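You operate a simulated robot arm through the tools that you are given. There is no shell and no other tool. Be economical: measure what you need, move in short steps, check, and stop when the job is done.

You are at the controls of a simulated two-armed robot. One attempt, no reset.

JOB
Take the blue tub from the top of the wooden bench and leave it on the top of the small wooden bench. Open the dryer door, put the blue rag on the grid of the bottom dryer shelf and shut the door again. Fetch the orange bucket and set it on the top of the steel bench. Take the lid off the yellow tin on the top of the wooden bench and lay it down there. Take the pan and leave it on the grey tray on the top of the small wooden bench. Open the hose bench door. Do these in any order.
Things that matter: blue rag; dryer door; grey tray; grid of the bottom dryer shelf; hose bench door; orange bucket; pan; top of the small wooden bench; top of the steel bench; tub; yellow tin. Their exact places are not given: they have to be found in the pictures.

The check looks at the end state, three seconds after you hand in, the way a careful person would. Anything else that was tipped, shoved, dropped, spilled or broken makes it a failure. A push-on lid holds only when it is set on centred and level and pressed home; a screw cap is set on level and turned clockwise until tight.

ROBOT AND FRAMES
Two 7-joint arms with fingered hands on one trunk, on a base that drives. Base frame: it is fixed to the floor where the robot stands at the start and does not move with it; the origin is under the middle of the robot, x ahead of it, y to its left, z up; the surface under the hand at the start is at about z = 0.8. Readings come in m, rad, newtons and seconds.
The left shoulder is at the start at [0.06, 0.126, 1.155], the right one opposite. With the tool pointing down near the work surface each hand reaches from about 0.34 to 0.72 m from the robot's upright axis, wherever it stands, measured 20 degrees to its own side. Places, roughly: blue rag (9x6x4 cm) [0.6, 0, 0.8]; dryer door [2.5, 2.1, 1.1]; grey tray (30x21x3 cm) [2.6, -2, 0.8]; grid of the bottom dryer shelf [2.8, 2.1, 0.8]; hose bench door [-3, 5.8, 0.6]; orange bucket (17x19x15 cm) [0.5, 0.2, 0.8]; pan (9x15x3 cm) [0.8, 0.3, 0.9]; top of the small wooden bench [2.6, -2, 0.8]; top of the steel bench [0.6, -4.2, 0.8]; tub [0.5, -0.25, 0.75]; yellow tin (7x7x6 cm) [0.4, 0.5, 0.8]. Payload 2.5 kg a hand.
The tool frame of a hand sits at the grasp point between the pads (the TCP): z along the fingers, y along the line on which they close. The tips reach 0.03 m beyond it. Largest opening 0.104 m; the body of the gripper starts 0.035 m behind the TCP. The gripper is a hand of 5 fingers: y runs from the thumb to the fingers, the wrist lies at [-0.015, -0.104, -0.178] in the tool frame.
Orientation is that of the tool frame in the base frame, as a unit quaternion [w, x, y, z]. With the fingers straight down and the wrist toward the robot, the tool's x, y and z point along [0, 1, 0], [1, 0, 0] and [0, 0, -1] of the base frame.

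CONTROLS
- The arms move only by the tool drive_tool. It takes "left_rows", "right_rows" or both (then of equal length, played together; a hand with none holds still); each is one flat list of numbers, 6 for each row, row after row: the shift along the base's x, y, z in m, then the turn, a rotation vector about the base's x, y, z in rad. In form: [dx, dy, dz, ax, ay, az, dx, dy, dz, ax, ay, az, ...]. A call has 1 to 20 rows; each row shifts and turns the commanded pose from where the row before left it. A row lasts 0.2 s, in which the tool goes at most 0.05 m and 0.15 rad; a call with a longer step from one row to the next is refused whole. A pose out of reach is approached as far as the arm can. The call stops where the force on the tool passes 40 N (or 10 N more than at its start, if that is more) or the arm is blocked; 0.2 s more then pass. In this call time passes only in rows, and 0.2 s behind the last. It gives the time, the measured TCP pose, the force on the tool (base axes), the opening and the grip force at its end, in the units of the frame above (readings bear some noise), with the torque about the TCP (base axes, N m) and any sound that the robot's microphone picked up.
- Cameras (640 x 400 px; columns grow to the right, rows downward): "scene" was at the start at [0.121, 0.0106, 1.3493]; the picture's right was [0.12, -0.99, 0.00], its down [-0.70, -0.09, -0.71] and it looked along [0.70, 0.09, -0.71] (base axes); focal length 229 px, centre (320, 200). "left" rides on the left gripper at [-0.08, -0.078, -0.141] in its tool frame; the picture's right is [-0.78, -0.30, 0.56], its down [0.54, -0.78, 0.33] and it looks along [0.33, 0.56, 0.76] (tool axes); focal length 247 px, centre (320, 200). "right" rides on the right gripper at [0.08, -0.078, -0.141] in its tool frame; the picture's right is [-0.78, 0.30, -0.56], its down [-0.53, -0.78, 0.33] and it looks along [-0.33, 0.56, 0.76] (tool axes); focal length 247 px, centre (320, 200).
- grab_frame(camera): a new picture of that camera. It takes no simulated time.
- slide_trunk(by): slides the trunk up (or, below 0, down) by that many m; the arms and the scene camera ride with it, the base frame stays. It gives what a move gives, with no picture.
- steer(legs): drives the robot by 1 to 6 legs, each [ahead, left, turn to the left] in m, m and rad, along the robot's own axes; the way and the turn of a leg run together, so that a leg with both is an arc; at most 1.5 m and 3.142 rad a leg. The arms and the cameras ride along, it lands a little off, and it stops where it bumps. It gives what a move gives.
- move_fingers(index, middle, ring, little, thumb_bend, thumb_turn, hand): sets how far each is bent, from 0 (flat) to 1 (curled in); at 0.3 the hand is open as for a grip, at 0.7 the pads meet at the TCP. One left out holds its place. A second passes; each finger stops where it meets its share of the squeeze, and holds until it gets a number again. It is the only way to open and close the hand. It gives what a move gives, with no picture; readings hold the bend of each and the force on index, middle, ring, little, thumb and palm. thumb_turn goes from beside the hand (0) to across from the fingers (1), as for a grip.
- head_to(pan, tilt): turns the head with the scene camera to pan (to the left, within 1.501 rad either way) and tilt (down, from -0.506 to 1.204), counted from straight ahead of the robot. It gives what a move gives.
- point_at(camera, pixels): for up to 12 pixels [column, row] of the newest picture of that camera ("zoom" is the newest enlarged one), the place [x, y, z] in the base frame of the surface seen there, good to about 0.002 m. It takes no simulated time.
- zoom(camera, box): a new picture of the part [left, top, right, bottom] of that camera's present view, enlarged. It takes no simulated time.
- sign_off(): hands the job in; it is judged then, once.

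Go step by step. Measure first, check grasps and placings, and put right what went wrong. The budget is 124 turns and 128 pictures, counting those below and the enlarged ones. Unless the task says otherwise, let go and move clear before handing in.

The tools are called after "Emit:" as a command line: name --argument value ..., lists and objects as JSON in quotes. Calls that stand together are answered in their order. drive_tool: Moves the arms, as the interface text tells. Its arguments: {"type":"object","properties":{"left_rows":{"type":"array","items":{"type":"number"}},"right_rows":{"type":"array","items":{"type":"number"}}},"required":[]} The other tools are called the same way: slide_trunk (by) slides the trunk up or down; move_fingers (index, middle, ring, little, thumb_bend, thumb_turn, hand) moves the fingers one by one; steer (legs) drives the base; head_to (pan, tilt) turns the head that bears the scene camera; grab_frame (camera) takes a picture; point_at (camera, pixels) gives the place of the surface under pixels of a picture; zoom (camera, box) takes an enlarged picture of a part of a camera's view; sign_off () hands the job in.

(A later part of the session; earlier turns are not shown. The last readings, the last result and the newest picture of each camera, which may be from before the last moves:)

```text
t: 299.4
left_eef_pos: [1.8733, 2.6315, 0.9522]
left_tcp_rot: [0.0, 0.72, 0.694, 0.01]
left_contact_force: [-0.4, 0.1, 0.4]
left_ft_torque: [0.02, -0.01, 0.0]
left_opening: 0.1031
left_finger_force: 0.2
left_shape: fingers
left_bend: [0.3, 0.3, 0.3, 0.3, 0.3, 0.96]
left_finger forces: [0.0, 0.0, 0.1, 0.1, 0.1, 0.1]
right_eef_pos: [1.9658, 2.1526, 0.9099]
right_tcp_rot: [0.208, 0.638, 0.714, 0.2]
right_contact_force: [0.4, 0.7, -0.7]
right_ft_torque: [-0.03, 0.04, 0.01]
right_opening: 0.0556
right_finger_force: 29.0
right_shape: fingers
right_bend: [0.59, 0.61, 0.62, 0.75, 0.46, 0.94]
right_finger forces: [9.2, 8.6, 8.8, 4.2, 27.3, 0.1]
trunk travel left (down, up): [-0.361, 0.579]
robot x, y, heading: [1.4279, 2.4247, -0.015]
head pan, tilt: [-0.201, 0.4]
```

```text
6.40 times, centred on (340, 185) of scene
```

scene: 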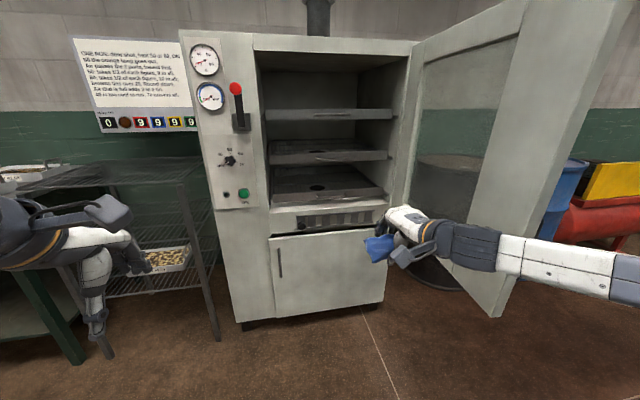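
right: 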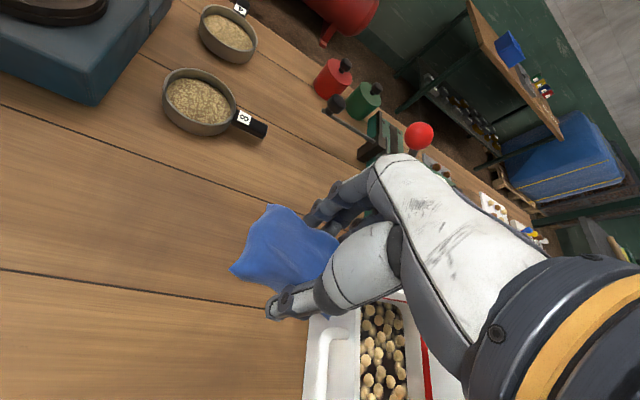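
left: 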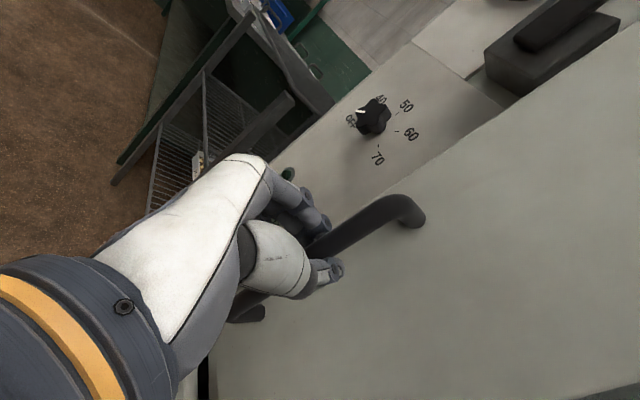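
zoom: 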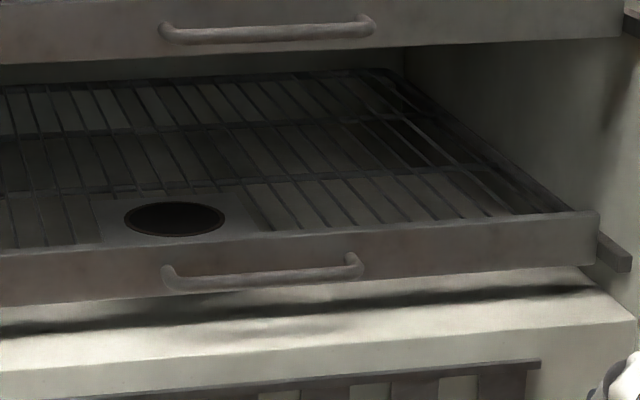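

The grid is at z≈0.80, the lip top is at 0.815, and the next shelf's underside is at about 0.96. I'll pitch the hand further forward to fit, set z≈0.885, and drive partway in.

Emit:
drive_tool --right_rows '[0.02, -0.005, -0.006, 0, -0.13, 0, 0.02, -0.005, -0.006, 0, -0.13, 0, 0.02, -0.005, -0.006, 0, -0.13, 0, 0.02, -0.005, -0.006, 0, 0, 0]'

Emit:
steer --legs '[[0.35, -0.02, 0.015]]'

Emit:
grab_frame --camera "scene"

```text
t: 300.4
left_eef_pos: [1.8745, 2.6311, 0.9518]
left_tcp_rot: [0.001, 0.719, 0.695, 0.01]
left_contact_force: [0.2, -0.1, -0.2]
left_ft_torque: [0.02, 0.01, -0.01]
left_opening: 0.1033
left_finger_force: 0.1
left_shape: fingers
left_bend: [0.3, 0.3, 0.3, 0.3, 0.3, 0.96]
left_finger forces: [0.1, 0.0, 0.0, 0.0, 0.0, 0.0]
right_eef_pos: [2.0238, 2.1015, 1.0111]
right_tcp_rot: [0.34, 0.588, 0.662, 0.318]
right_contact_force: [-0.2, 0.6, -1.2]
right_ft_torque: [0.04, 0.05, -0.01]
right_opening: 0.0556
right_finger_force: 29.2
right_shape: fingers
right_bend: [0.59, 0.61, 0.62, 0.75, 0.46, 0.94]
right_finger forces: [9.2, 8.5, 8.7, 4.1, 27.1, 0.0]
right hand out of reach, approached as far as the arm can: row 2, 3, 4
trunk travel left (down, up): [-0.361, 0.579]
robot x, y, heading: [1.4262, 2.4214, -0.014]
head pan, tilt: [-0.201, 0.4]
```

```text
t: 302.6
left_eef_pos: [2.2122, 2.6126, 0.9522]
left_tcp_rot: [0.0, 0.716, 0.698, 0.01]
left_contact_force: [-0.1, -0.5, 0.2]
left_ft_torque: [-0.02, 0.03, -0.02]
left_opening: 0.1029
left_finger_force: 0.1
left_shape: fingers
left_bend: [0.3, 0.3, 0.3, 0.3, 0.3, 0.96]
left_finger forces: [0.1, 0.1, 0.0, 0.1, 0.1, 0.0]
right_eef_pos: [2.3666, 2.0824, 1.0111]
right_tcp_rot: [0.337, 0.585, 0.665, 0.319]
right_contact_force: [-0.9, 0.2, 0.1]
right_ft_torque: [0.0, 0.03, 0.0]
right_opening: 0.0552
right_finger_force: 28.5
right_shape: fingers
right_bend: [0.59, 0.61, 0.62, 0.75, 0.46, 0.94]
right_finger forces: [9.2, 8.6, 8.7, 4.2, 27.0, 0.0]
trunk travel left (down, up): [-0.361, 0.579]
robot x, y, heading: [1.7694, 2.3971, -0.01]
head pan, tilt: [-0.201, 0.4]
```

```text
32 pictures are left
```

scene: 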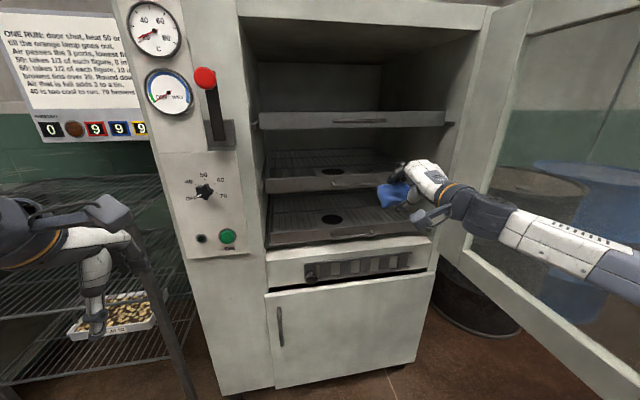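

The hand is too high for this reach, so I'll lower the trunk and pull the left hand back clear of the dryer's panel before driving in.

Emit:
drive_tool --left_rows '[-0.03, 0.02, 0.03, 0, 0, 0, -0.03, 0.03, 0.03, 0, 0, 0, -0.03, 0.03, 0.03, 0, 0, 0, -0.02, 0.03, 0.03, 0, 0, 0]'

Emit:
slide_trunk --by -0.125

Emit:
steer --legs '[[0.15, 0, 0.01]]'

Emit:
grab_frame --camera "scene"

Emit:
grab_frame --camera "right"

```text
refused: row 2 steps farther than a row can; nothing moved
```

```text
t: 304.2
left_eef_pos: [2.2118, 2.6124, 0.8276]
left_tcp_rot: [0.0, 0.716, 0.698, 0.01]
left_contact_force: [0.4, -0.2, 0.3]
left_ft_torque: [-0.01, -0.01, -0.03]
left_opening: 0.1031
left_finger_force: 0.0
left_shape: fingers
left_bend: [0.3, 0.3, 0.3, 0.3, 0.3, 0.96]
left_finger forces: [0.0, 0.1, 0.1, 0.0, 0.0, 0.1]
right_eef_pos: [2.3666, 2.0834, 0.8872]
right_tcp_rot: [0.338, 0.585, 0.665, 0.318]
right_contact_force: [-0.6, -0.2, -1.1]
right_ft_torque: [0.01, -0.03, -0.02]
right_opening: 0.0554
right_finger_force: 28.8
right_shape: fingers
right_bend: [0.59, 0.61, 0.62, 0.75, 0.46, 0.94]
right_finger forces: [9.1, 8.5, 8.7, 4.1, 27.1, 0.0]
trunk travel left (down, up): [-0.236, 0.704]
robot x, y, heading: [1.7675, 2.3965, -0.008]
head pan, tilt: [-0.201, 0.4]
```

```text
t: 305.6
left_eef_pos: [2.3585, 2.6165, 0.8257]
left_tcp_rot: [0.001, 0.712, 0.702, 0.01]
left_contact_force: [-0.4, -0.2, 0.4]
left_ft_torque: [0.01, 0.01, -0.02]
left_opening: 0.1032
left_finger_force: 0.1
left_shape: fingers
left_bend: [0.3, 0.3, 0.3, 0.3, 0.3, 0.96]
left_finger forces: [0.0, 0.1, 0.1, 0.1, 0.0, 0.1]
right_eef_pos: [2.5183, 2.0899, 0.886]
right_tcp_rot: [0.337, 0.581, 0.668, 0.321]
right_contact_force: [0.4, -0.2, 0.0]
right_ft_torque: [0.0, -0.01, 0.02]
right_opening: 0.0557
right_finger_force: 28.7
right_shape: fingers
right_bend: [0.59, 0.61, 0.62, 0.75, 0.46, 0.94]
right_finger forces: [9.1, 8.5, 8.7, 4.1, 27.2, 0.0]
trunk travel left (down, up): [-0.236, 0.704]
robot x, y, heading: [1.9199, 2.3955, 0.004]
head pan, tilt: [-0.201, 0.4]
```

```text
31 pictures are left
```

scene: 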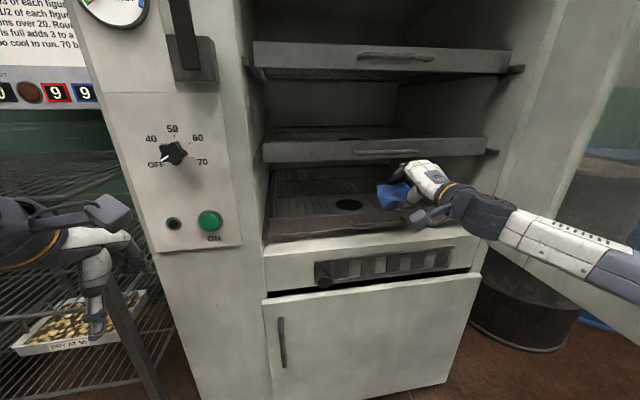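

```text
30 pictures are left
```

right: 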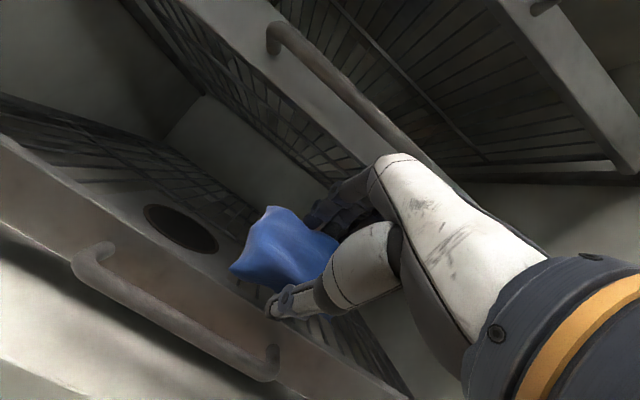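

The hand with the rag fits between the two shelf lips. I'll pull the left hand back with shorter steps, then advance the rest.

Emit:
drive_tool --left_rows '[-0.025, 0.02, 0.02, 0, 0, 0, -0.025, 0.03, 0.02, 0, 0, 0, -0.025, 0.03, 0.02, 0, 0, 0, -0.02, 0.03, 0.02, 0, 0, 0]'

Emit:
steer --legs '[[0.07, 0, 0]]'

Emit:
steer --legs '[[0.065, 0, 0]]'

Emit:
grab_frame --camera "right"

Emit:
grab_frame --camera "scene"

```text
t: 306.3
left_eef_pos: [2.301, 2.6764, 0.8218]
left_tcp_rot: [-0.051, 0.709, 0.701, -0.048]
left_contact_force: [0.8, -0.3, 0.1]
left_ft_torque: [0.01, 0.0, -0.01]
left_opening: 0.1033
left_finger_force: 0.2
left_shape: fingers
left_bend: [0.3, 0.3, 0.3, 0.3, 0.3, 0.96]
left_finger forces: [0.1, 0.0, 0.1, 0.0, 0.0, 0.0]
right_eef_pos: [2.5181, 2.0908, 0.8863]
right_tcp_rot: [0.336, 0.58, 0.668, 0.322]
right_contact_force: [-0.6, -0.8, -0.5]
right_ft_torque: [-0.01, 0.0, 0.0]
right_opening: 0.0553
right_finger_force: 28.5
right_shape: fingers
right_bend: [0.59, 0.61, 0.62, 0.75, 0.46, 0.94]
right_finger forces: [9.2, 8.4, 8.8, 4.2, 27.2, 0.0]
trunk travel left (down, up): [-0.236, 0.704]
robot x, y, heading: [1.9202, 2.398, 0.009]
head pan, tilt: [-0.201, 0.4]
stopped in row 3 (left hand): the arm was blocked; the commanded pose is now the measured one
```

```text
t: 307.3
left_eef_pos: [2.3698, 2.6767, 0.8223]
left_tcp_rot: [-0.051, 0.71, 0.701, -0.049]
left_contact_force: [0.0, -0.2, 0.1]
left_ft_torque: [0.0, 0.0, -0.01]
left_opening: 0.1037
left_finger_force: 0.1
left_shape: fingers
left_bend: [0.3, 0.3, 0.3, 0.3, 0.3, 0.96]
left_finger forces: [0.0, 0.0, 0.0, 0.0, 0.1, 0.0]
right_eef_pos: [2.5874, 2.0893, 0.8882]
right_tcp_rot: [0.338, 0.582, 0.666, 0.321]
right_contact_force: [0.1, 0.5, -1.9]
right_ft_torque: [0.02, -0.04, -0.01]
right_opening: 0.0553
right_finger_force: 30.0
right_shape: fingers
right_bend: [0.59, 0.61, 0.62, 0.75, 0.46, 0.94]
right_finger forces: [9.1, 9.1, 8.7, 4.2, 27.8, 1.8]
trunk travel left (down, up): [-0.236, 0.704]
robot x, y, heading: [1.99, 2.3973, 0.003]
head pan, tilt: [-0.201, 0.4]
```

```text
t: 308.3
left_eef_pos: [2.4347, 2.6773, 0.8228]
left_tcp_rot: [-0.053, 0.71, 0.701, -0.048]
left_contact_force: [0.8, 0.4, 0.0]
left_ft_torque: [-0.02, 0.0, -0.02]
left_opening: 0.1033
left_finger_force: 0.0
left_shape: fingers
left_bend: [0.3, 0.3, 0.3, 0.3, 0.3, 0.96]
left_finger forces: [0.0, 0.1, 0.0, 0.0, 0.0, 0.0]
right_eef_pos: [2.6518, 2.0897, 0.8879]
right_tcp_rot: [0.337, 0.58, 0.668, 0.322]
right_contact_force: [-0.9, 0.2, -0.7]
right_ft_torque: [-0.04, 0.01, 0.01]
right_opening: 0.0555
right_finger_force: 29.5
right_shape: fingers
right_bend: [0.59, 0.61, 0.62, 0.75, 0.46, 0.94]
right_finger forces: [9.2, 9.2, 8.7, 4.1, 27.7, 0.0]
trunk travel left (down, up): [-0.236, 0.704]
robot x, y, heading: [2.0512, 2.3988, 0.006]
head pan, tilt: [-0.201, 0.4]
```

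```text
29 pictures are left
```

right: 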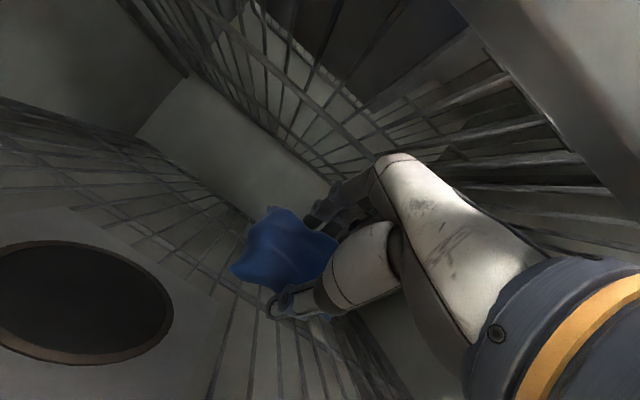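

```text
28 pictures are left
```

scene: 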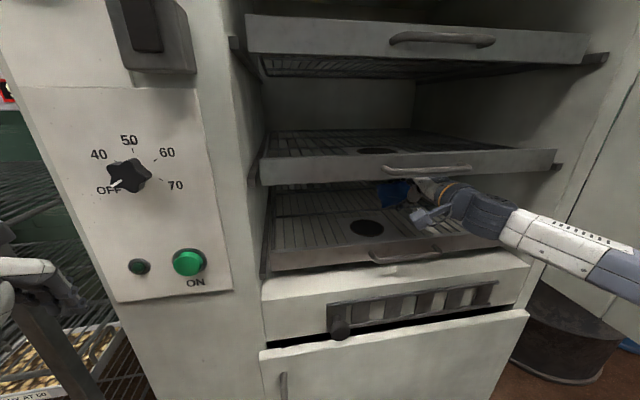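

The rag is well inside above the bottom grid, beside the hole plate. I'll lower with the trunk until it touches.

Emit:
slide_trunk --by -0.025

Emit:
slide_trunk --by -0.01

Emit:
grab_frame --camera "right"

```text
t: 309.0
left_eef_pos: [2.4341, 2.6775, 0.7977]
left_tcp_rot: [-0.05, 0.709, 0.701, -0.048]
left_contact_force: [0.0, 0.3, -0.7]
left_ft_torque: [-0.01, -0.01, -0.01]
left_opening: 0.1036
left_finger_force: 0.0
left_shape: fingers
left_bend: [0.3, 0.3, 0.3, 0.3, 0.3, 0.96]
left_finger forces: [0.0, 0.0, 0.0, 0.0, 0.0, 0.1]
right_eef_pos: [2.6529, 2.0899, 0.8629]
right_tcp_rot: [0.338, 0.58, 0.667, 0.323]
right_contact_force: [-0.1, 0.2, 2.1]
right_ft_torque: [0.01, 0.03, -0.01]
right_opening: 0.0553
right_finger_force: 31.4
right_shape: fingers
right_bend: [0.59, 0.61, 0.62, 0.75, 0.46, 0.94]
right_finger forces: [9.5, 9.3, 9.0, 4.2, 30.3, 0.0]
trunk travel left (down, up): [-0.211, 0.729]
robot x, y, heading: [2.0507, 2.3978, 0.002]
head pan, tilt: [-0.201, 0.4]
```

```text
t: 309.6
left_eef_pos: [2.4331, 2.6775, 0.7883]
left_tcp_rot: [-0.049, 0.711, 0.7, -0.048]
left_contact_force: [0.0, -0.1, -0.4]
left_ft_torque: [0.02, -0.04, 0.01]
left_opening: 0.1032
left_finger_force: 0.0
left_shape: fingers
left_bend: [0.3, 0.3, 0.3, 0.3, 0.3, 0.96]
left_finger forces: [0.1, 0.1, 0.1, 0.0, 0.1, 0.0]
right_eef_pos: [2.6509, 2.0892, 0.8611]
right_tcp_rot: [0.343, 0.579, 0.664, 0.326]
right_contact_force: [-6.2, -3.4, 24.2]
right_ft_torque: [0.01, 0.48, 0.01]
right_opening: 0.054
right_finger_force: 50.4
right_shape: fingers
right_bend: [0.58, 0.6, 0.61, 0.74, 0.49, 0.95]
right_finger forces: [12.6, 11.4, 11.3, 3.9, 61.6, 0.0]
trunk travel left (down, up): [-0.201, 0.739]
robot x, y, heading: [2.0511, 2.3999, 0.005]
head pan, tilt: [-0.201, 0.4]
```

```text
27 pictures are left
```

right: 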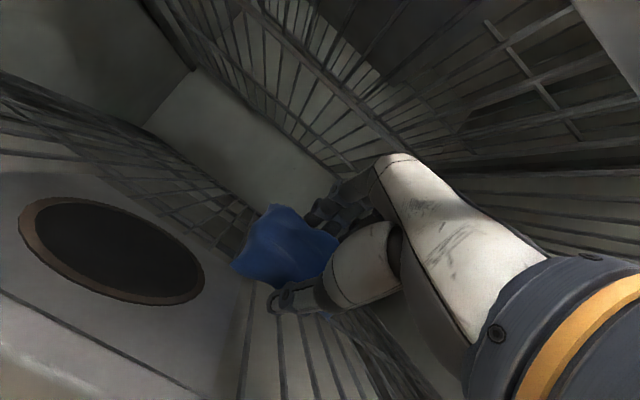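

The rag is pressed down, with the thumb beneath it. I'll ease up 1 cm, open the fingers, then swing the thumb sideways out from under the rag.

Emit:
slide_trunk --by 0.012

Emit:
move_fingers --hand "right" --index 0.35 --middle 0.35 --ring 0.35 --little 0.35

Emit:
grab_frame --camera "right"

```text
t: 310.2
left_eef_pos: [2.4348, 2.6779, 0.7995]
left_tcp_rot: [-0.051, 0.71, 0.701, -0.048]
left_contact_force: [-0.1, -0.8, 0.7]
left_ft_torque: [0.02, -0.04, -0.02]
left_opening: 0.1032
left_finger_force: 0.1
left_shape: fingers
left_bend: [0.3, 0.3, 0.3, 0.3, 0.3, 0.96]
left_finger forces: [0.0, 0.0, 0.1, 0.0, 0.0, 0.0]
right_eef_pos: [2.6534, 2.0894, 0.8642]
right_tcp_rot: [0.336, 0.58, 0.669, 0.321]
right_contact_force: [0.9, 0.2, 1.9]
right_ft_torque: [0.02, -0.04, -0.03]
right_opening: 0.0547
right_finger_force: 32.3
right_shape: fingers
right_bend: [0.58, 0.6, 0.62, 0.75, 0.47, 0.94]
right_finger forces: [10.2, 9.3, 9.3, 3.9, 32.2, 0.1]
trunk travel left (down, up): [-0.213, 0.727]
robot x, y, heading: [2.0524, 2.4006, 0.001]
head pan, tilt: [-0.201, 0.4]
```

```text
t: 311.2
left_eef_pos: [2.4346, 2.6782, 0.7996]
left_tcp_rot: [-0.052, 0.709, 0.701, -0.048]
left_contact_force: [0.0, -0.1, 0.4]
left_ft_torque: [-0.04, -0.02, 0.03]
left_opening: 0.1033
left_finger_force: 0.0
left_shape: fingers
left_bend: [0.3, 0.3, 0.3, 0.3, 0.3, 0.96]
left_finger forces: [0.1, 0.0, 0.0, 0.0, 0.1, 0.0]
right_eef_pos: [2.6508, 2.0898, 0.8649]
right_tcp_rot: [0.337, 0.58, 0.667, 0.323]
right_contact_force: [0.0, -0.7, -0.6]
right_ft_torque: [0.0, 0.03, -0.05]
right_opening: 0.0643
right_finger_force: 3.1
right_shape: fingers
right_bend: [0.33, 0.35, 0.35, 0.35, 0.58, 1.0]
right_finger forces: [2.3, 0.0, 0.0, 0.0, 2.5, 0.0]
trunk travel left (down, up): [-0.213, 0.727]
robot x, y, heading: [2.0553, 2.3968, 0.001]
head pan, tilt: [-0.201, 0.4]
```

```text
26 pictures are left
```

right: 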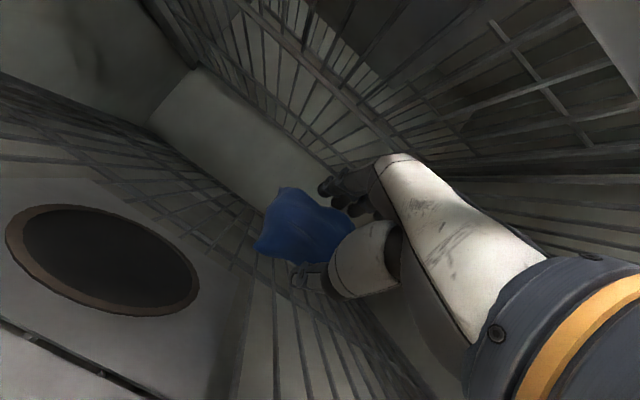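

The thumb followed and is lightly pressing the rag to the index finger. I'll relax the thumb, open the index more and turn the thumb aside.

Emit:
move_fingers --hand "right" --index 0.2 --middle 0.2 --ring 0.2 --little 0.2 --thumb_bend 0.45

Emit:
move_fingers --hand "right" --thumb_turn 0

Emit:
grab_frame --camera "right"

```text
t: 312.2
left_eef_pos: [2.4354, 2.6768, 0.8004]
left_tcp_rot: [-0.051, 0.71, 0.701, -0.049]
left_contact_force: [0.0, -0.5, 0.2]
left_ft_torque: [0.01, 0.02, 0.01]
left_opening: 0.1032
left_finger_force: 0.1
left_shape: fingers
left_bend: [0.3, 0.3, 0.3, 0.3, 0.3, 0.96]
left_finger forces: [0.0, 0.1, 0.0, 0.0, 0.0, 0.0]
right_eef_pos: [2.6512, 2.0896, 0.8667]
right_tcp_rot: [0.337, 0.58, 0.668, 0.323]
right_contact_force: [-0.3, -0.2, -0.1]
right_ft_torque: [-0.03, -0.01, 0.04]
right_opening: 0.0985
right_finger_force: 0.1
right_shape: fingers
right_bend: [0.2, 0.2, 0.2, 0.2, 0.45, 0.97]
right_finger forces: [0.0, 0.0, 0.0, 0.0, 0.0, 0.0]
trunk travel left (down, up): [-0.213, 0.727]
robot x, y, heading: [2.0519, 2.3992, 0.0]
head pan, tilt: [-0.201, 0.4]
```

```text
t: 313.2
left_eef_pos: [2.4348, 2.6777, 0.7992]
left_tcp_rot: [-0.052, 0.71, 0.701, -0.048]
left_contact_force: [0.7, -0.1, -0.6]
left_ft_torque: [-0.01, -0.02, 0.01]
left_opening: 0.1035
left_finger_force: 0.1
left_shape: fingers
left_bend: [0.3, 0.3, 0.3, 0.3, 0.3, 0.96]
left_finger forces: [0.0, 0.0, 0.0, 0.1, 0.0, 0.1]
right_eef_pos: [2.6521, 2.0893, 0.8652]
right_tcp_rot: [0.337, 0.58, 0.668, 0.322]
right_contact_force: [0.3, 0.7, 0.9]
right_ft_torque: [-0.01, -0.02, -0.02]
right_opening: 0.1303
right_finger_force: 0.1
right_shape: fingers
right_bend: [0.2, 0.2, 0.2, 0.2, 0.45, 0.0]
right_finger forces: [0.0, 0.0, 0.1, 0.0, 0.0, 0.1]
trunk travel left (down, up): [-0.213, 0.727]
robot x, y, heading: [2.0513, 2.4007, 0.004]
head pan, tilt: [-0.201, 0.4]
```

```text
25 pictures are left
```

right: 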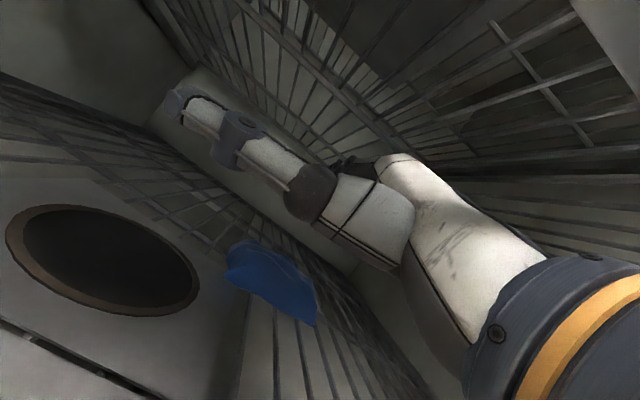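

The rag lies on the grid and the thumb is clear of it. I'll raise slightly, back straight out and check.

Emit:
slide_trunk --by 0.02

Emit:
steer --legs '[[-0.45, 0, 0]]'

Emit:
grab_frame --camera "scene"

```text
t: 313.8
left_eef_pos: [2.4349, 2.6779, 0.8203]
left_tcp_rot: [-0.052, 0.71, 0.701, -0.048]
left_contact_force: [-0.1, -0.4, 0.5]
left_ft_torque: [0.0, -0.02, 0.0]
left_opening: 0.1035
left_finger_force: 0.1
left_shape: fingers
left_bend: [0.3, 0.3, 0.3, 0.3, 0.3, 0.96]
left_finger forces: [0.1, 0.0, 0.1, 0.1, 0.0, 0.1]
right_eef_pos: [2.6509, 2.09, 0.8858]
right_tcp_rot: [0.338, 0.581, 0.667, 0.322]
right_contact_force: [-0.6, -0.4, -1.0]
right_ft_torque: [0.0, 0.0, -0.02]
right_opening: 0.13
right_finger_force: 0.0
right_shape: fingers
right_bend: [0.2, 0.2, 0.2, 0.2, 0.45, 0.0]
right_finger forces: [0.0, 0.0, 0.0, 0.1, 0.0, 0.1]
trunk travel left (down, up): [-0.233, 0.707]
robot x, y, heading: [2.0537, 2.3963, 0.004]
head pan, tilt: [-0.201, 0.4]
```

```text
t: 316.6
left_eef_pos: [1.984, 2.6764, 0.821]
left_tcp_rot: [-0.051, 0.712, 0.698, -0.048]
left_contact_force: [-0.6, -0.2, 0.2]
left_ft_torque: [0.0, 0.0, -0.01]
left_opening: 0.1034
left_finger_force: 0.1
left_shape: fingers
left_bend: [0.3, 0.3, 0.3, 0.3, 0.3, 0.96]
left_finger forces: [0.0, 0.0, 0.0, 0.0, 0.1, 0.0]
right_eef_pos: [2.198, 2.0854, 0.8887]
right_tcp_rot: [0.34, 0.582, 0.665, 0.322]
right_contact_force: [-0.6, 0.7, -0.7]
right_ft_torque: [0.01, 0.04, -0.03]
right_opening: 0.1298
right_finger_force: 0.0
right_shape: fingers
right_bend: [0.2, 0.2, 0.2, 0.2, 0.45, 0.0]
right_finger forces: [0.0, 0.5, 0.1, 0.0, 0.0, 0.1]
trunk travel left (down, up): [-0.233, 0.707]
robot x, y, heading: [1.5991, 2.3966, -0.003]
head pan, tilt: [-0.201, 0.4]
```

```text
24 pictures are left
```

scene: 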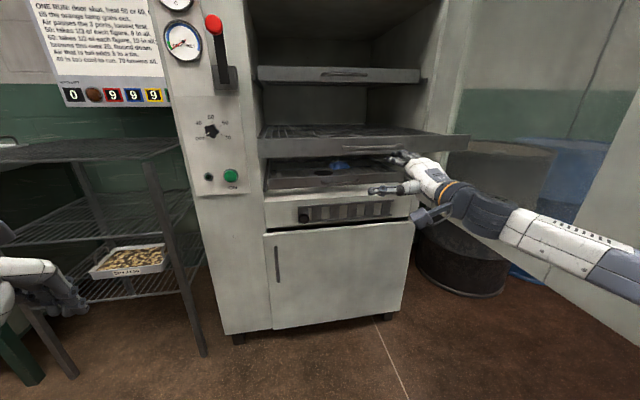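

Backing out dragged the middle shelf tray with the raised fingers: its lip at (350,147) now sticks out. I'll measure it, then unhook and push it back.

Emit:
point_at --camera "scene" --pixels '[[300, 150], [350, 147], [440, 143], [465, 138], [340, 165], [330, 183], [345, 75], [410, 160], [395, 160]]'

Emit:
zoom --camera "scene" --box '[250, 100, 490, 240]'

Emit:
grab_frame --camera "right"

```text
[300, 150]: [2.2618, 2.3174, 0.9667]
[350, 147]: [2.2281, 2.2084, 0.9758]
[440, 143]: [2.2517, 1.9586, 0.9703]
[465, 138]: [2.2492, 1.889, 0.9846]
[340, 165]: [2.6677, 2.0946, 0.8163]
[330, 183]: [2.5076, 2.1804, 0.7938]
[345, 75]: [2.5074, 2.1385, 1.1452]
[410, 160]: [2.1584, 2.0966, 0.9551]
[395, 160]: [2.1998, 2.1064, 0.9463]
```

```text
2.67 times, centred on (370, 170) of scene
```

zoom: 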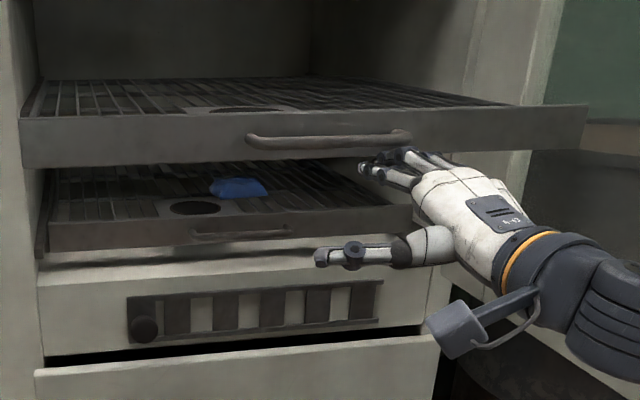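

```text
22 pictures are left
```

right: 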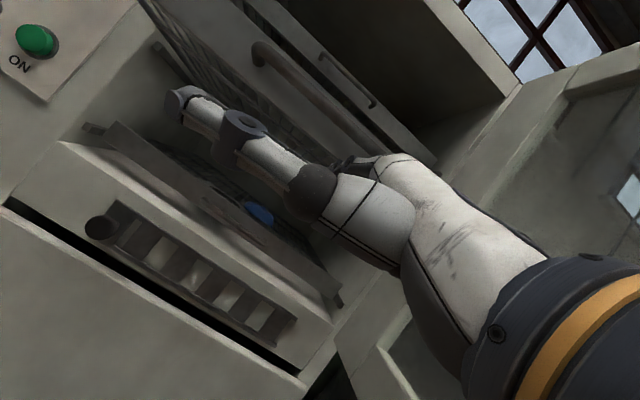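

The middle tray is out by about 0.29 m, and the rag is still fine on the bottom grid at (2.67,2.09,0.816). I'll unhook downward, back off, make a fist and raise it to the tray's lip height.

Emit:
slide_trunk --by -0.03

Emit:
steer --legs '[[-0.17, 0, 0]]'

Emit:
move_fingers --hand "right" --index 0.9 --middle 0.9 --ring 0.9 --little 0.9 --thumb_bend 0.7 --thumb_turn 0.9

Emit:
slide_trunk --by 0.11

Emit:
grab_frame --camera "scene"

```text
t: 317.3
left_eef_pos: [1.9835, 2.6759, 0.7897]
left_tcp_rot: [-0.052, 0.712, 0.699, -0.048]
left_contact_force: [0.0, 0.2, 1.0]
left_ft_torque: [-0.02, 0.0, -0.02]
left_opening: 0.1031
left_finger_force: 0.1
left_shape: fingers
left_bend: [0.3, 0.3, 0.3, 0.3, 0.3, 0.96]
left_finger forces: [0.1, 0.1, 0.1, 0.1, 0.1, 0.1]
right_eef_pos: [2.1972, 2.087, 0.8564]
right_tcp_rot: [0.341, 0.581, 0.664, 0.323]
right_contact_force: [-0.1, 0.4, 0.2]
right_ft_torque: [0.01, 0.0, 0.0]
right_opening: 0.1299
right_finger_force: 0.1
right_shape: fingers
right_bend: [0.2, 0.2, 0.2, 0.2, 0.45, 0.0]
right_finger forces: [0.1, 0.1, 0.0, 0.0, 0.1, 0.1]
trunk travel left (down, up): [-0.203, 0.737]
robot x, y, heading: [1.5991, 2.4033, -0.01]
head pan, tilt: [-0.201, 0.4]
```

```text
t: 318.8
left_eef_pos: [1.8144, 2.6771, 0.7898]
left_tcp_rot: [-0.052, 0.712, 0.698, -0.049]
left_contact_force: [-0.3, -0.1, 0.1]
left_ft_torque: [0.0, -0.01, 0.01]
left_opening: 0.1035
left_finger_force: 0.2
left_shape: fingers
left_bend: [0.3, 0.3, 0.3, 0.3, 0.3, 0.96]
left_finger forces: [0.1, 0.1, 0.0, 0.1, 0.2, 0.0]
right_eef_pos: [2.0281, 2.087, 0.8583]
right_tcp_rot: [0.34, 0.581, 0.666, 0.322]
right_contact_force: [0.4, -0.2, -0.8]
right_ft_torque: [-0.02, 0.01, -0.03]
right_opening: 0.1301
right_finger_force: 0.0
right_shape: fingers
right_bend: [0.2, 0.2, 0.2, 0.2, 0.45, 0.0]
right_finger forces: [0.0, 0.1, 0.0, 0.0, 0.1, 0.1]
trunk travel left (down, up): [-0.203, 0.737]
robot x, y, heading: [1.4291, 2.396, 0.001]
head pan, tilt: [-0.201, 0.4]
```

```text
t: 319.8
left_eef_pos: [1.8142, 2.6762, 0.7896]
left_tcp_rot: [-0.051, 0.712, 0.698, -0.048]
left_contact_force: [0.1, -0.3, 0.2]
left_ft_torque: [-0.02, 0.0, 0.01]
left_opening: 0.1036
left_finger_force: 0.2
left_shape: fingers
left_bend: [0.3, 0.3, 0.3, 0.3, 0.3, 0.96]
left_finger forces: [0.1, 0.0, 0.0, 0.1, 0.0, 0.0]
right_eef_pos: [2.0281, 2.0868, 0.8587]
right_tcp_rot: [0.34, 0.58, 0.666, 0.323]
right_contact_force: [-0.5, 0.4, -0.1]
right_ft_torque: [-0.03, -0.03, 0.01]
right_opening: 0.0291
right_finger_force: 0.0
right_shape: fingers
right_bend: [0.9, 0.9, 0.9, 0.9, 0.69, 0.88]
right_finger forces: [0.1, 0.0, 0.1, 0.0, 0.0, 0.1]
trunk travel left (down, up): [-0.203, 0.737]
robot x, y, heading: [1.4283, 2.4001, -0.001]
head pan, tilt: [-0.201, 0.4]
```

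```text
t: 321.2
left_eef_pos: [1.8139, 2.6759, 0.9002]
left_tcp_rot: [-0.051, 0.711, 0.699, -0.048]
left_contact_force: [0.0, -0.7, 0.0]
left_ft_torque: [0.02, 0.0, -0.02]
left_opening: 0.1033
left_finger_force: 0.2
left_shape: fingers
left_bend: [0.3, 0.3, 0.3, 0.3, 0.3, 0.96]
left_finger forces: [0.1, 0.1, 0.0, 0.1, 0.0, 0.0]
right_eef_pos: [2.0288, 2.087, 0.9675]
right_tcp_rot: [0.34, 0.58, 0.666, 0.323]
right_contact_force: [-0.3, -0.7, 0.0]
right_ft_torque: [-0.01, -0.03, -0.01]
right_opening: 0.0291
right_finger_force: 0.0
right_shape: fingers
right_bend: [0.9, 0.9, 0.9, 0.9, 0.69, 0.88]
right_finger forces: [0.0, 0.1, 0.0, 0.0, 0.0, 0.0]
trunk travel left (down, up): [-0.313, 0.627]
robot x, y, heading: [1.4285, 2.3973, -0.0]
head pan, tilt: [-0.201, 0.4]
```

```text
21 pictures are left
```

scene: 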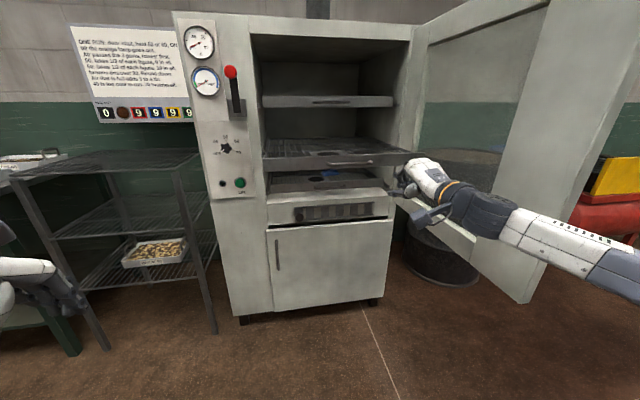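

The fist is at lip height, slightly right of the tray's centre. I'll push the tray back in stages.

Emit:
steer --legs '[[0.14, 0.03, 0], [0.1, 0, 0], [0.1, 0, 0]]'

Emit:
zoom --camera "scene" --box '[220, 60, 500, 260]'

Emit:
point_at --camera "zoom" --pixels '[[120, 175], [160, 175], [200, 175], [240, 175], [280, 172], [120, 165], [120, 185], [330, 170]]'

```text
t: 324.0
left_eef_pos: [2.1539, 2.7058, 0.9004]
left_tcp_rot: [-0.052, 0.711, 0.699, -0.049]
left_contact_force: [-0.2, -0.3, 0.2]
left_ft_torque: [-0.02, -0.01, -0.04]
left_opening: 0.1035
left_finger_force: 0.0
left_shape: fingers
left_bend: [0.3, 0.3, 0.3, 0.3, 0.3, 0.96]
left_finger forces: [0.1, 0.0, 0.0, 0.1, 0.0, 0.0]
right_eef_pos: [2.3695, 2.1192, 0.9687]
right_tcp_rot: [0.339, 0.58, 0.667, 0.323]
right_contact_force: [0.5, 0.1, 0.5]
right_ft_torque: [-0.02, 0.02, 0.02]
right_opening: 0.0292
right_finger_force: 0.1
right_shape: fingers
right_bend: [0.9, 0.9, 0.9, 0.9, 0.69, 0.88]
right_finger forces: [0.0, 0.1, 0.0, 0.0, 0.0, 0.0]
trunk travel left (down, up): [-0.313, 0.627]
robot x, y, heading: [1.7757, 2.4275, 0.002]
head pan, tilt: [-0.201, 0.4]
```

```text
2.00 times, centred on (360, 160) of scene
```

zoom: 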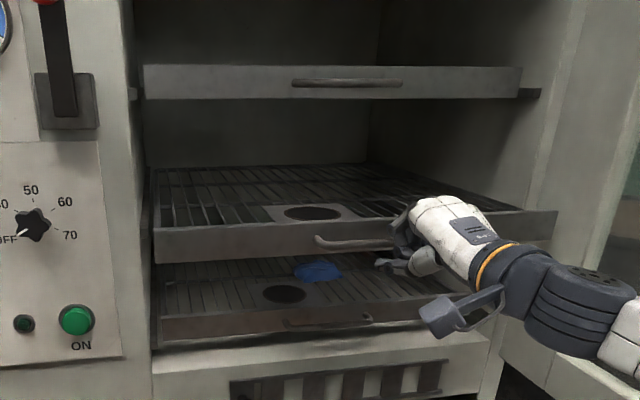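

```text
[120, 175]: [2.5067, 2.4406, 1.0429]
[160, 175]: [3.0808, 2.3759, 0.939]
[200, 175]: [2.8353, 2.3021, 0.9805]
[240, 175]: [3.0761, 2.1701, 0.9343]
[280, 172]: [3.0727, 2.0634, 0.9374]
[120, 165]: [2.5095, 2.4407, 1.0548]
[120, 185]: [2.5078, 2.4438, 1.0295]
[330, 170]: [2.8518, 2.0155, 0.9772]
```

The tray is sliding in smoothly. I'll push another 0.1 and measure both lips.

Emit:
steer --legs '[[0.1, 0, 0]]'

Emit:
zoom --camera "scene" --box '[220, 60, 500, 260]'

Emit:
point_at --camera "zoom" --pixels '[[180, 255], [220, 255], [220, 262], [180, 262], [180, 345], [220, 345], [220, 350], [250, 75], [200, 80]]'

```text
t: 325.2
left_eef_pos: [2.2528, 2.7074, 0.9008]
left_tcp_rot: [-0.052, 0.711, 0.699, -0.049]
left_contact_force: [-0.3, 0.1, -0.4]
left_ft_torque: [0.0, -0.01, 0.02]
left_opening: 0.1034
left_finger_force: 0.0
left_shape: fingers
left_bend: [0.3, 0.3, 0.3, 0.3, 0.3, 0.96]
left_finger forces: [0.1, 0.1, 0.0, 0.0, 0.1, 0.0]
right_eef_pos: [2.4682, 2.1187, 0.9678]
right_tcp_rot: [0.34, 0.581, 0.666, 0.323]
right_contact_force: [1.0, -0.3, -0.3]
right_ft_torque: [-0.02, -0.02, 0.01]
right_opening: 0.0292
right_finger_force: 0.0
right_shape: fingers
right_bend: [0.9, 0.9, 0.9, 0.9, 0.69, 0.88]
right_finger forces: [0.0, 0.0, 0.0, 0.0, 0.0, 0.0]
trunk travel left (down, up): [-0.313, 0.627]
robot x, y, heading: [1.8708, 2.4266, -0.003]
head pan, tilt: [-0.201, 0.4]
```

```text
2.00 times, centred on (360, 160) of scene
```

zoom: 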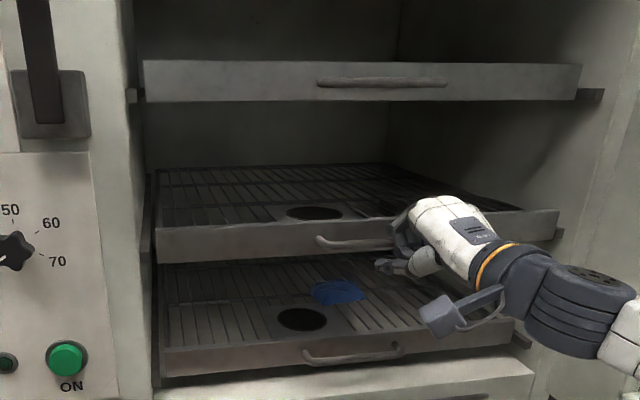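

```text
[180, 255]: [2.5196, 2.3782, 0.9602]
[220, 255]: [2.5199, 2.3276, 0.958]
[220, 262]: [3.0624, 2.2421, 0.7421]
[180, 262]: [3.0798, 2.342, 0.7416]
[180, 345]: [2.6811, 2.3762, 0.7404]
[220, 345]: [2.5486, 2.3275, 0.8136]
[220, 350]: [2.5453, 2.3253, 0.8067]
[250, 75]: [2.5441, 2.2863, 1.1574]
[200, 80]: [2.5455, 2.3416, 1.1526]
```

The middle lip is at 2.520, against 2.545 for the others, so one last 2.5 cm push is needed.

Emit:
steer --legs '[[0.025, 0, 0]]'

Emit:
zoom --camera "scene" --box '[220, 60, 500, 260]'

Emit:
point_at --camera "zoom" --pixels '[[180, 252], [220, 252], [260, 250], [220, 246], [320, 290], [340, 295], [220, 357]]'

```text
t: 326.0
left_eef_pos: [2.2769, 2.7061, 0.8996]
left_tcp_rot: [-0.052, 0.712, 0.699, -0.049]
left_contact_force: [-0.1, -0.2, -0.2]
left_ft_torque: [0.03, 0.0, 0.0]
left_opening: 0.1034
left_finger_force: 0.0
left_shape: fingers
left_bend: [0.3, 0.3, 0.3, 0.3, 0.3, 0.96]
left_finger forces: [0.1, 0.0, 0.0, 0.1, 0.1, 0.0]
right_eef_pos: [2.4923, 2.1186, 0.9683]
right_tcp_rot: [0.34, 0.581, 0.665, 0.323]
right_contact_force: [0.0, 1.2, 0.3]
right_ft_torque: [0.03, -0.02, -0.01]
right_opening: 0.0291
right_finger_force: 0.1
right_shape: fingers
right_bend: [0.9, 0.9, 0.9, 0.9, 0.69, 0.88]
right_finger forces: [0.0, 0.0, 0.0, 0.1, 0.1, 0.1]
trunk travel left (down, up): [-0.313, 0.627]
robot x, y, heading: [1.8941, 2.428, 0.003]
head pan, tilt: [-0.201, 0.4]
```

```text
2.00 times, centred on (360, 160) of scene
```

zoom: 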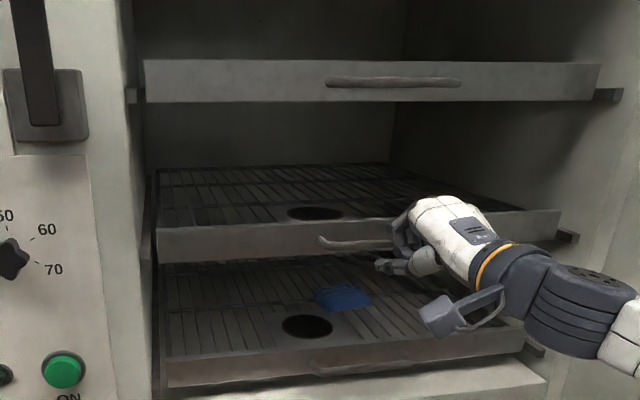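

```text
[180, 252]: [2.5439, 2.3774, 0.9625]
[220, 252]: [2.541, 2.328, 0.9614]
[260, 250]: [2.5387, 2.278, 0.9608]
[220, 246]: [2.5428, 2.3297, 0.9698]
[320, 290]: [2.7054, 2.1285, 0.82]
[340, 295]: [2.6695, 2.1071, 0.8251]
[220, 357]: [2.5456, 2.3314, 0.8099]
```

The middle tray is back in line at 2.543 and the rag is on the bottom grid. I'll back off a little first to make sure nothing hooks again.

Emit:
steer --legs '[[-0.08, 0, 0]]'

Emit:
zoom --camera "scene" --box '[220, 60, 500, 260]'

Emit:
point_at --camera "zoom" --pixels '[[180, 252], [220, 248], [260, 244], [220, 240]]'

```text
t: 327.1
left_eef_pos: [2.197, 2.7062, 0.8994]
left_tcp_rot: [-0.051, 0.712, 0.699, -0.048]
left_contact_force: [-0.8, 0.2, 0.4]
left_ft_torque: [0.0, -0.01, 0.02]
left_opening: 0.1032
left_finger_force: 0.1
left_shape: fingers
left_bend: [0.3, 0.3, 0.3, 0.3, 0.3, 0.96]
left_finger forces: [0.0, 0.0, 0.0, 0.0, 0.0, 0.0]
right_eef_pos: [2.4116, 2.117, 0.9674]
right_tcp_rot: [0.34, 0.581, 0.666, 0.323]
right_contact_force: [0.1, 0.1, -0.1]
right_ft_torque: [0.03, 0.0, 0.01]
right_opening: 0.0295
right_finger_force: 0.1
right_shape: fingers
right_bend: [0.9, 0.9, 0.9, 0.9, 0.69, 0.88]
right_finger forces: [0.0, 0.1, 0.1, 0.0, 0.1, 0.0]
trunk travel left (down, up): [-0.313, 0.627]
robot x, y, heading: [1.8131, 2.4313, -0.003]
head pan, tilt: [-0.201, 0.4]
```

```text
2.00 times, centred on (360, 160) of scene
```

zoom: 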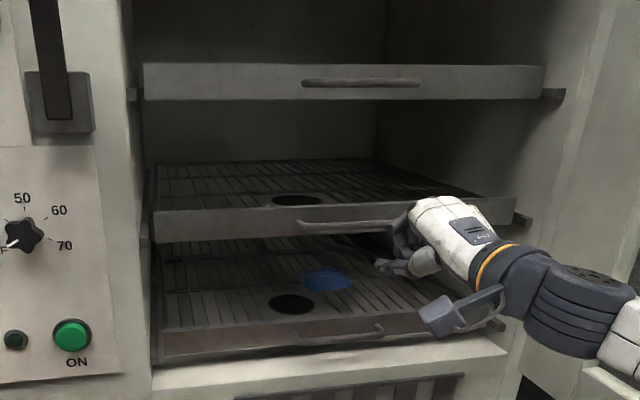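

```text
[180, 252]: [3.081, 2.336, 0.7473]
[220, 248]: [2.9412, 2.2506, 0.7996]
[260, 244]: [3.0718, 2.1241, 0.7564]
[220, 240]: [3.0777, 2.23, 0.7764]
```

The trays stay in place. Now I'll back out around the door tip to its outer side, with the fist raised above the handle height.

Emit:
steer --legs '[[-0.68, 0, 0], [0, -0.38, 0]]'

Emit:
slide_trunk --by 0.13

Emit:
steer --legs '[[0.21, 0, 0]]'

Emit:
drive_tool --right_rows '[0, 0.012, 0, 0, 0, 0, 0, 0.012, 0, 0, 0, 0, 0, 0.015, 0, 0, 0, 0, 0, 0.015, 0, 0, 0, 0, 0.002, 0.015, 0, 0, 0, 0, 0.002, 0.015, 0, 0, 0, 0, 0.002, 0.015, 0, 0, 0, 0, 0.002, 0.015, 0, 0, 0, 0]'

Emit:
grab_frame --camera "scene"

```text
t: 332.9
left_eef_pos: [1.4982, 2.3239, 0.9003]
left_tcp_rot: [-0.052, 0.714, 0.697, -0.048]
left_contact_force: [-1.2, 0.8, -0.9]
left_ft_torque: [0.03, -0.02, 0.03]
left_opening: 0.1033
left_finger_force: 0.0
left_shape: fingers
left_bend: [0.3, 0.3, 0.3, 0.3, 0.3, 0.96]
left_finger forces: [0.1, 0.1, 0.0, 0.0, 0.0, 0.0]
right_eef_pos: [1.7081, 1.7341, 0.9687]
right_tcp_rot: [0.341, 0.583, 0.664, 0.321]
right_contact_force: [0.5, 0.0, 0.4]
right_ft_torque: [-0.01, -0.01, -0.01]
right_opening: 0.0289
right_finger_force: 0.0
right_shape: fingers
right_bend: [0.9, 0.9, 0.9, 0.9, 0.69, 0.88]
right_finger forces: [0.0, 0.0, 0.1, 0.1, 0.0, 0.0]
trunk travel left (down, up): [-0.313, 0.627]
robot x, y, heading: [1.11, 2.0503, -0.014]
head pan, tilt: [-0.201, 0.4]
```

```text
t: 334.5
left_eef_pos: [1.4982, 2.3233, 1.0297]
left_tcp_rot: [-0.052, 0.714, 0.697, -0.048]
left_contact_force: [0.3, -0.9, 0.5]
left_ft_torque: [-0.01, 0.01, -0.02]
left_opening: 0.1036
left_finger_force: 0.1
left_shape: fingers
left_bend: [0.3, 0.3, 0.3, 0.3, 0.3, 0.96]
left_finger forces: [0.0, 0.0, 0.0, 0.1, 0.1, 0.1]
right_eef_pos: [1.7095, 1.7349, 1.0968]
right_tcp_rot: [0.341, 0.582, 0.664, 0.322]
right_contact_force: [0.1, -0.3, -0.5]
right_ft_torque: [0.02, 0.0, -0.02]
right_opening: 0.0291
right_finger_force: 0.1
right_shape: fingers
right_bend: [0.9, 0.9, 0.9, 0.9, 0.69, 0.88]
right_finger forces: [0.0, 0.0, 0.0, 0.1, 0.0, 0.0]
trunk travel left (down, up): [-0.443, 0.497]
robot x, y, heading: [1.1123, 2.0494, -0.007]
head pan, tilt: [-0.201, 0.4]
```

```text
t: 336.1
left_eef_pos: [1.7079, 2.3242, 1.0301]
left_tcp_rot: [-0.052, 0.712, 0.698, -0.048]
left_contact_force: [-0.4, -0.1, -0.6]
left_ft_torque: [0.01, 0.0, 0.01]
left_opening: 0.1036
left_finger_force: 0.1
left_shape: fingers
left_bend: [0.3, 0.3, 0.3, 0.3, 0.3, 0.96]
left_finger forces: [0.0, 0.0, 0.0, 0.0, 0.0, 0.0]
right_eef_pos: [1.9221, 1.7338, 1.097]
right_tcp_rot: [0.34, 0.582, 0.665, 0.321]
right_contact_force: [1.1, 0.1, 0.2]
right_ft_torque: [0.01, 0.0, 0.04]
right_opening: 0.0291
right_finger_force: 0.1
right_shape: fingers
right_bend: [0.9, 0.9, 0.9, 0.9, 0.69, 0.88]
right_finger forces: [0.1, 0.0, 0.0, 0.0, 0.0, 0.0]
trunk travel left (down, up): [-0.443, 0.497]
robot x, y, heading: [1.3239, 2.0459, -0.006]
head pan, tilt: [-0.201, 0.4]
```

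```text
t: 337.9
left_eef_pos: [1.7098, 2.3239, 1.0305]
left_tcp_rot: [-0.051, 0.713, 0.698, -0.049]
left_contact_force: [-0.2, 0.1, 0.7]
left_ft_torque: [0.02, 0.02, 0.01]
left_opening: 0.1034
left_finger_force: 0.0
left_shape: fingers
left_bend: [0.3, 0.3, 0.3, 0.3, 0.3, 0.96]
left_finger forces: [0.0, 0.0, 0.0, 0.1, 0.1, 0.1]
right_eef_pos: [1.9265, 1.8441, 1.1188]
right_tcp_rot: [0.338, 0.583, 0.666, 0.319]
right_contact_force: [0.0, 0.2, -0.2]
right_ft_torque: [-0.02, 0.02, 0.02]
right_opening: 0.0291
right_finger_force: 0.3
right_shape: fingers
right_bend: [0.9, 0.9, 0.9, 0.9, 0.69, 0.89]
right_finger forces: [0.0, 0.0, 0.0, 0.0, 0.1, 0.0]
right hand out of reach, approached as far as the arm can: row 3, 5, 6, 8
trunk travel left (down, up): [-0.443, 0.497]
robot x, y, heading: [1.3199, 2.0473, -0.004]
head pan, tilt: [-0.201, 0.4]
```

```text
16 pictures are left
```

scene: 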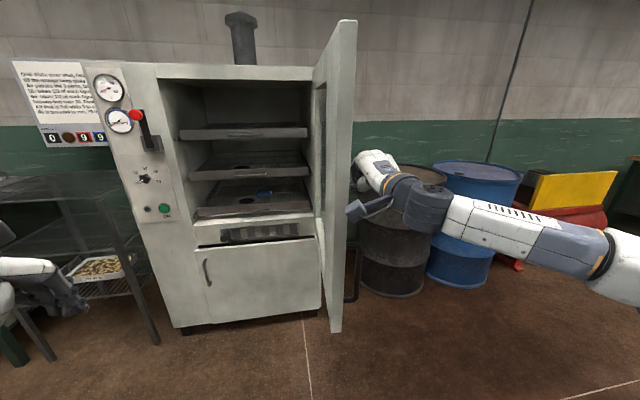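

The fist rests on the outer face of the door, and the interior looks right with the rag at (265,193). I'll swing the door shut along its arc with the base.

Emit:
steer --legs '[[0.065, 0.19, 0], [0.095, 0.148, 0], [0.138, 0.107, 0]]'

Emit:
head_to --pan 0.0 --tilt 0.35

Emit:
grab_frame --camera "scene"

```text
t: 341.7
left_eef_pos: [2.0129, 2.7626, 1.0305]
left_tcp_rot: [-0.052, 0.714, 0.697, -0.049]
left_contact_force: [-0.4, -0.3, 0.3]
left_ft_torque: [0.01, 0.01, 0.0]
left_opening: 0.1032
left_finger_force: 0.0
left_shape: fingers
left_bend: [0.3, 0.3, 0.3, 0.3, 0.3, 0.96]
left_finger forces: [0.1, 0.0, 0.1, 0.1, 0.0, 0.1]
right_eef_pos: [2.23, 2.2822, 1.1175]
right_tcp_rot: [0.339, 0.582, 0.666, 0.32]
right_contact_force: [0.0, 0.2, -0.3]
right_ft_torque: [0.02, 0.0, -0.02]
right_opening: 0.029
right_finger_force: 0.1
right_shape: fingers
right_bend: [0.9, 0.9, 0.9, 0.9, 0.68, 0.89]
right_finger forces: [0.0, 0.0, 0.0, 0.0, 0.1, 0.1]
trunk travel left (down, up): [-0.443, 0.497]
robot x, y, heading: [1.6301, 2.4839, -0.01]
head pan, tilt: [-0.201, 0.4]
```

```text
t: 342.4
left_eef_pos: [2.0125, 2.7633, 1.0296]
left_tcp_rot: [-0.052, 0.713, 0.697, -0.049]
left_contact_force: [-0.7, -0.4, 0.4]
left_ft_torque: [-0.03, -0.01, -0.05]
left_opening: 0.1034
left_finger_force: 0.0
left_shape: fingers
left_bend: [0.3, 0.3, 0.3, 0.3, 0.3, 0.96]
left_finger forces: [0.0, 0.0, 0.0, 0.1, 0.0, 0.0]
right_eef_pos: [2.2296, 2.2821, 1.1182]
right_tcp_rot: [0.338, 0.583, 0.666, 0.319]
right_contact_force: [0.3, -1.3, 0.2]
right_ft_torque: [0.0, 0.02, 0.01]
right_opening: 0.029
right_finger_force: 0.1
right_shape: fingers
right_bend: [0.9, 0.9, 0.9, 0.9, 0.68, 0.89]
right_finger forces: [0.0, 0.1, 0.0, 0.0, 0.0, 0.0]
trunk travel left (down, up): [-0.443, 0.497]
robot x, y, heading: [1.6276, 2.484, -0.008]
head pan, tilt: [0.0, 0.351]
```

```text
15 pictures are left
```

scene: 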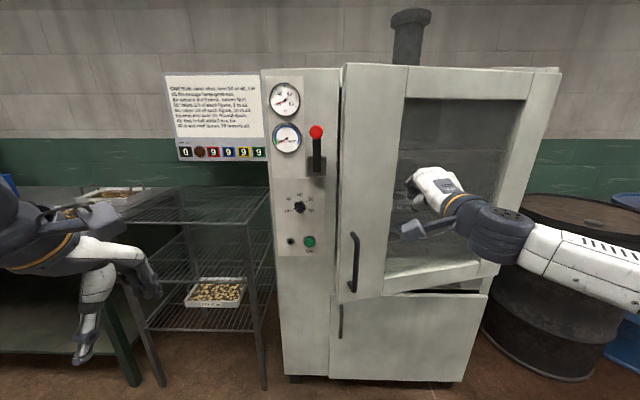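

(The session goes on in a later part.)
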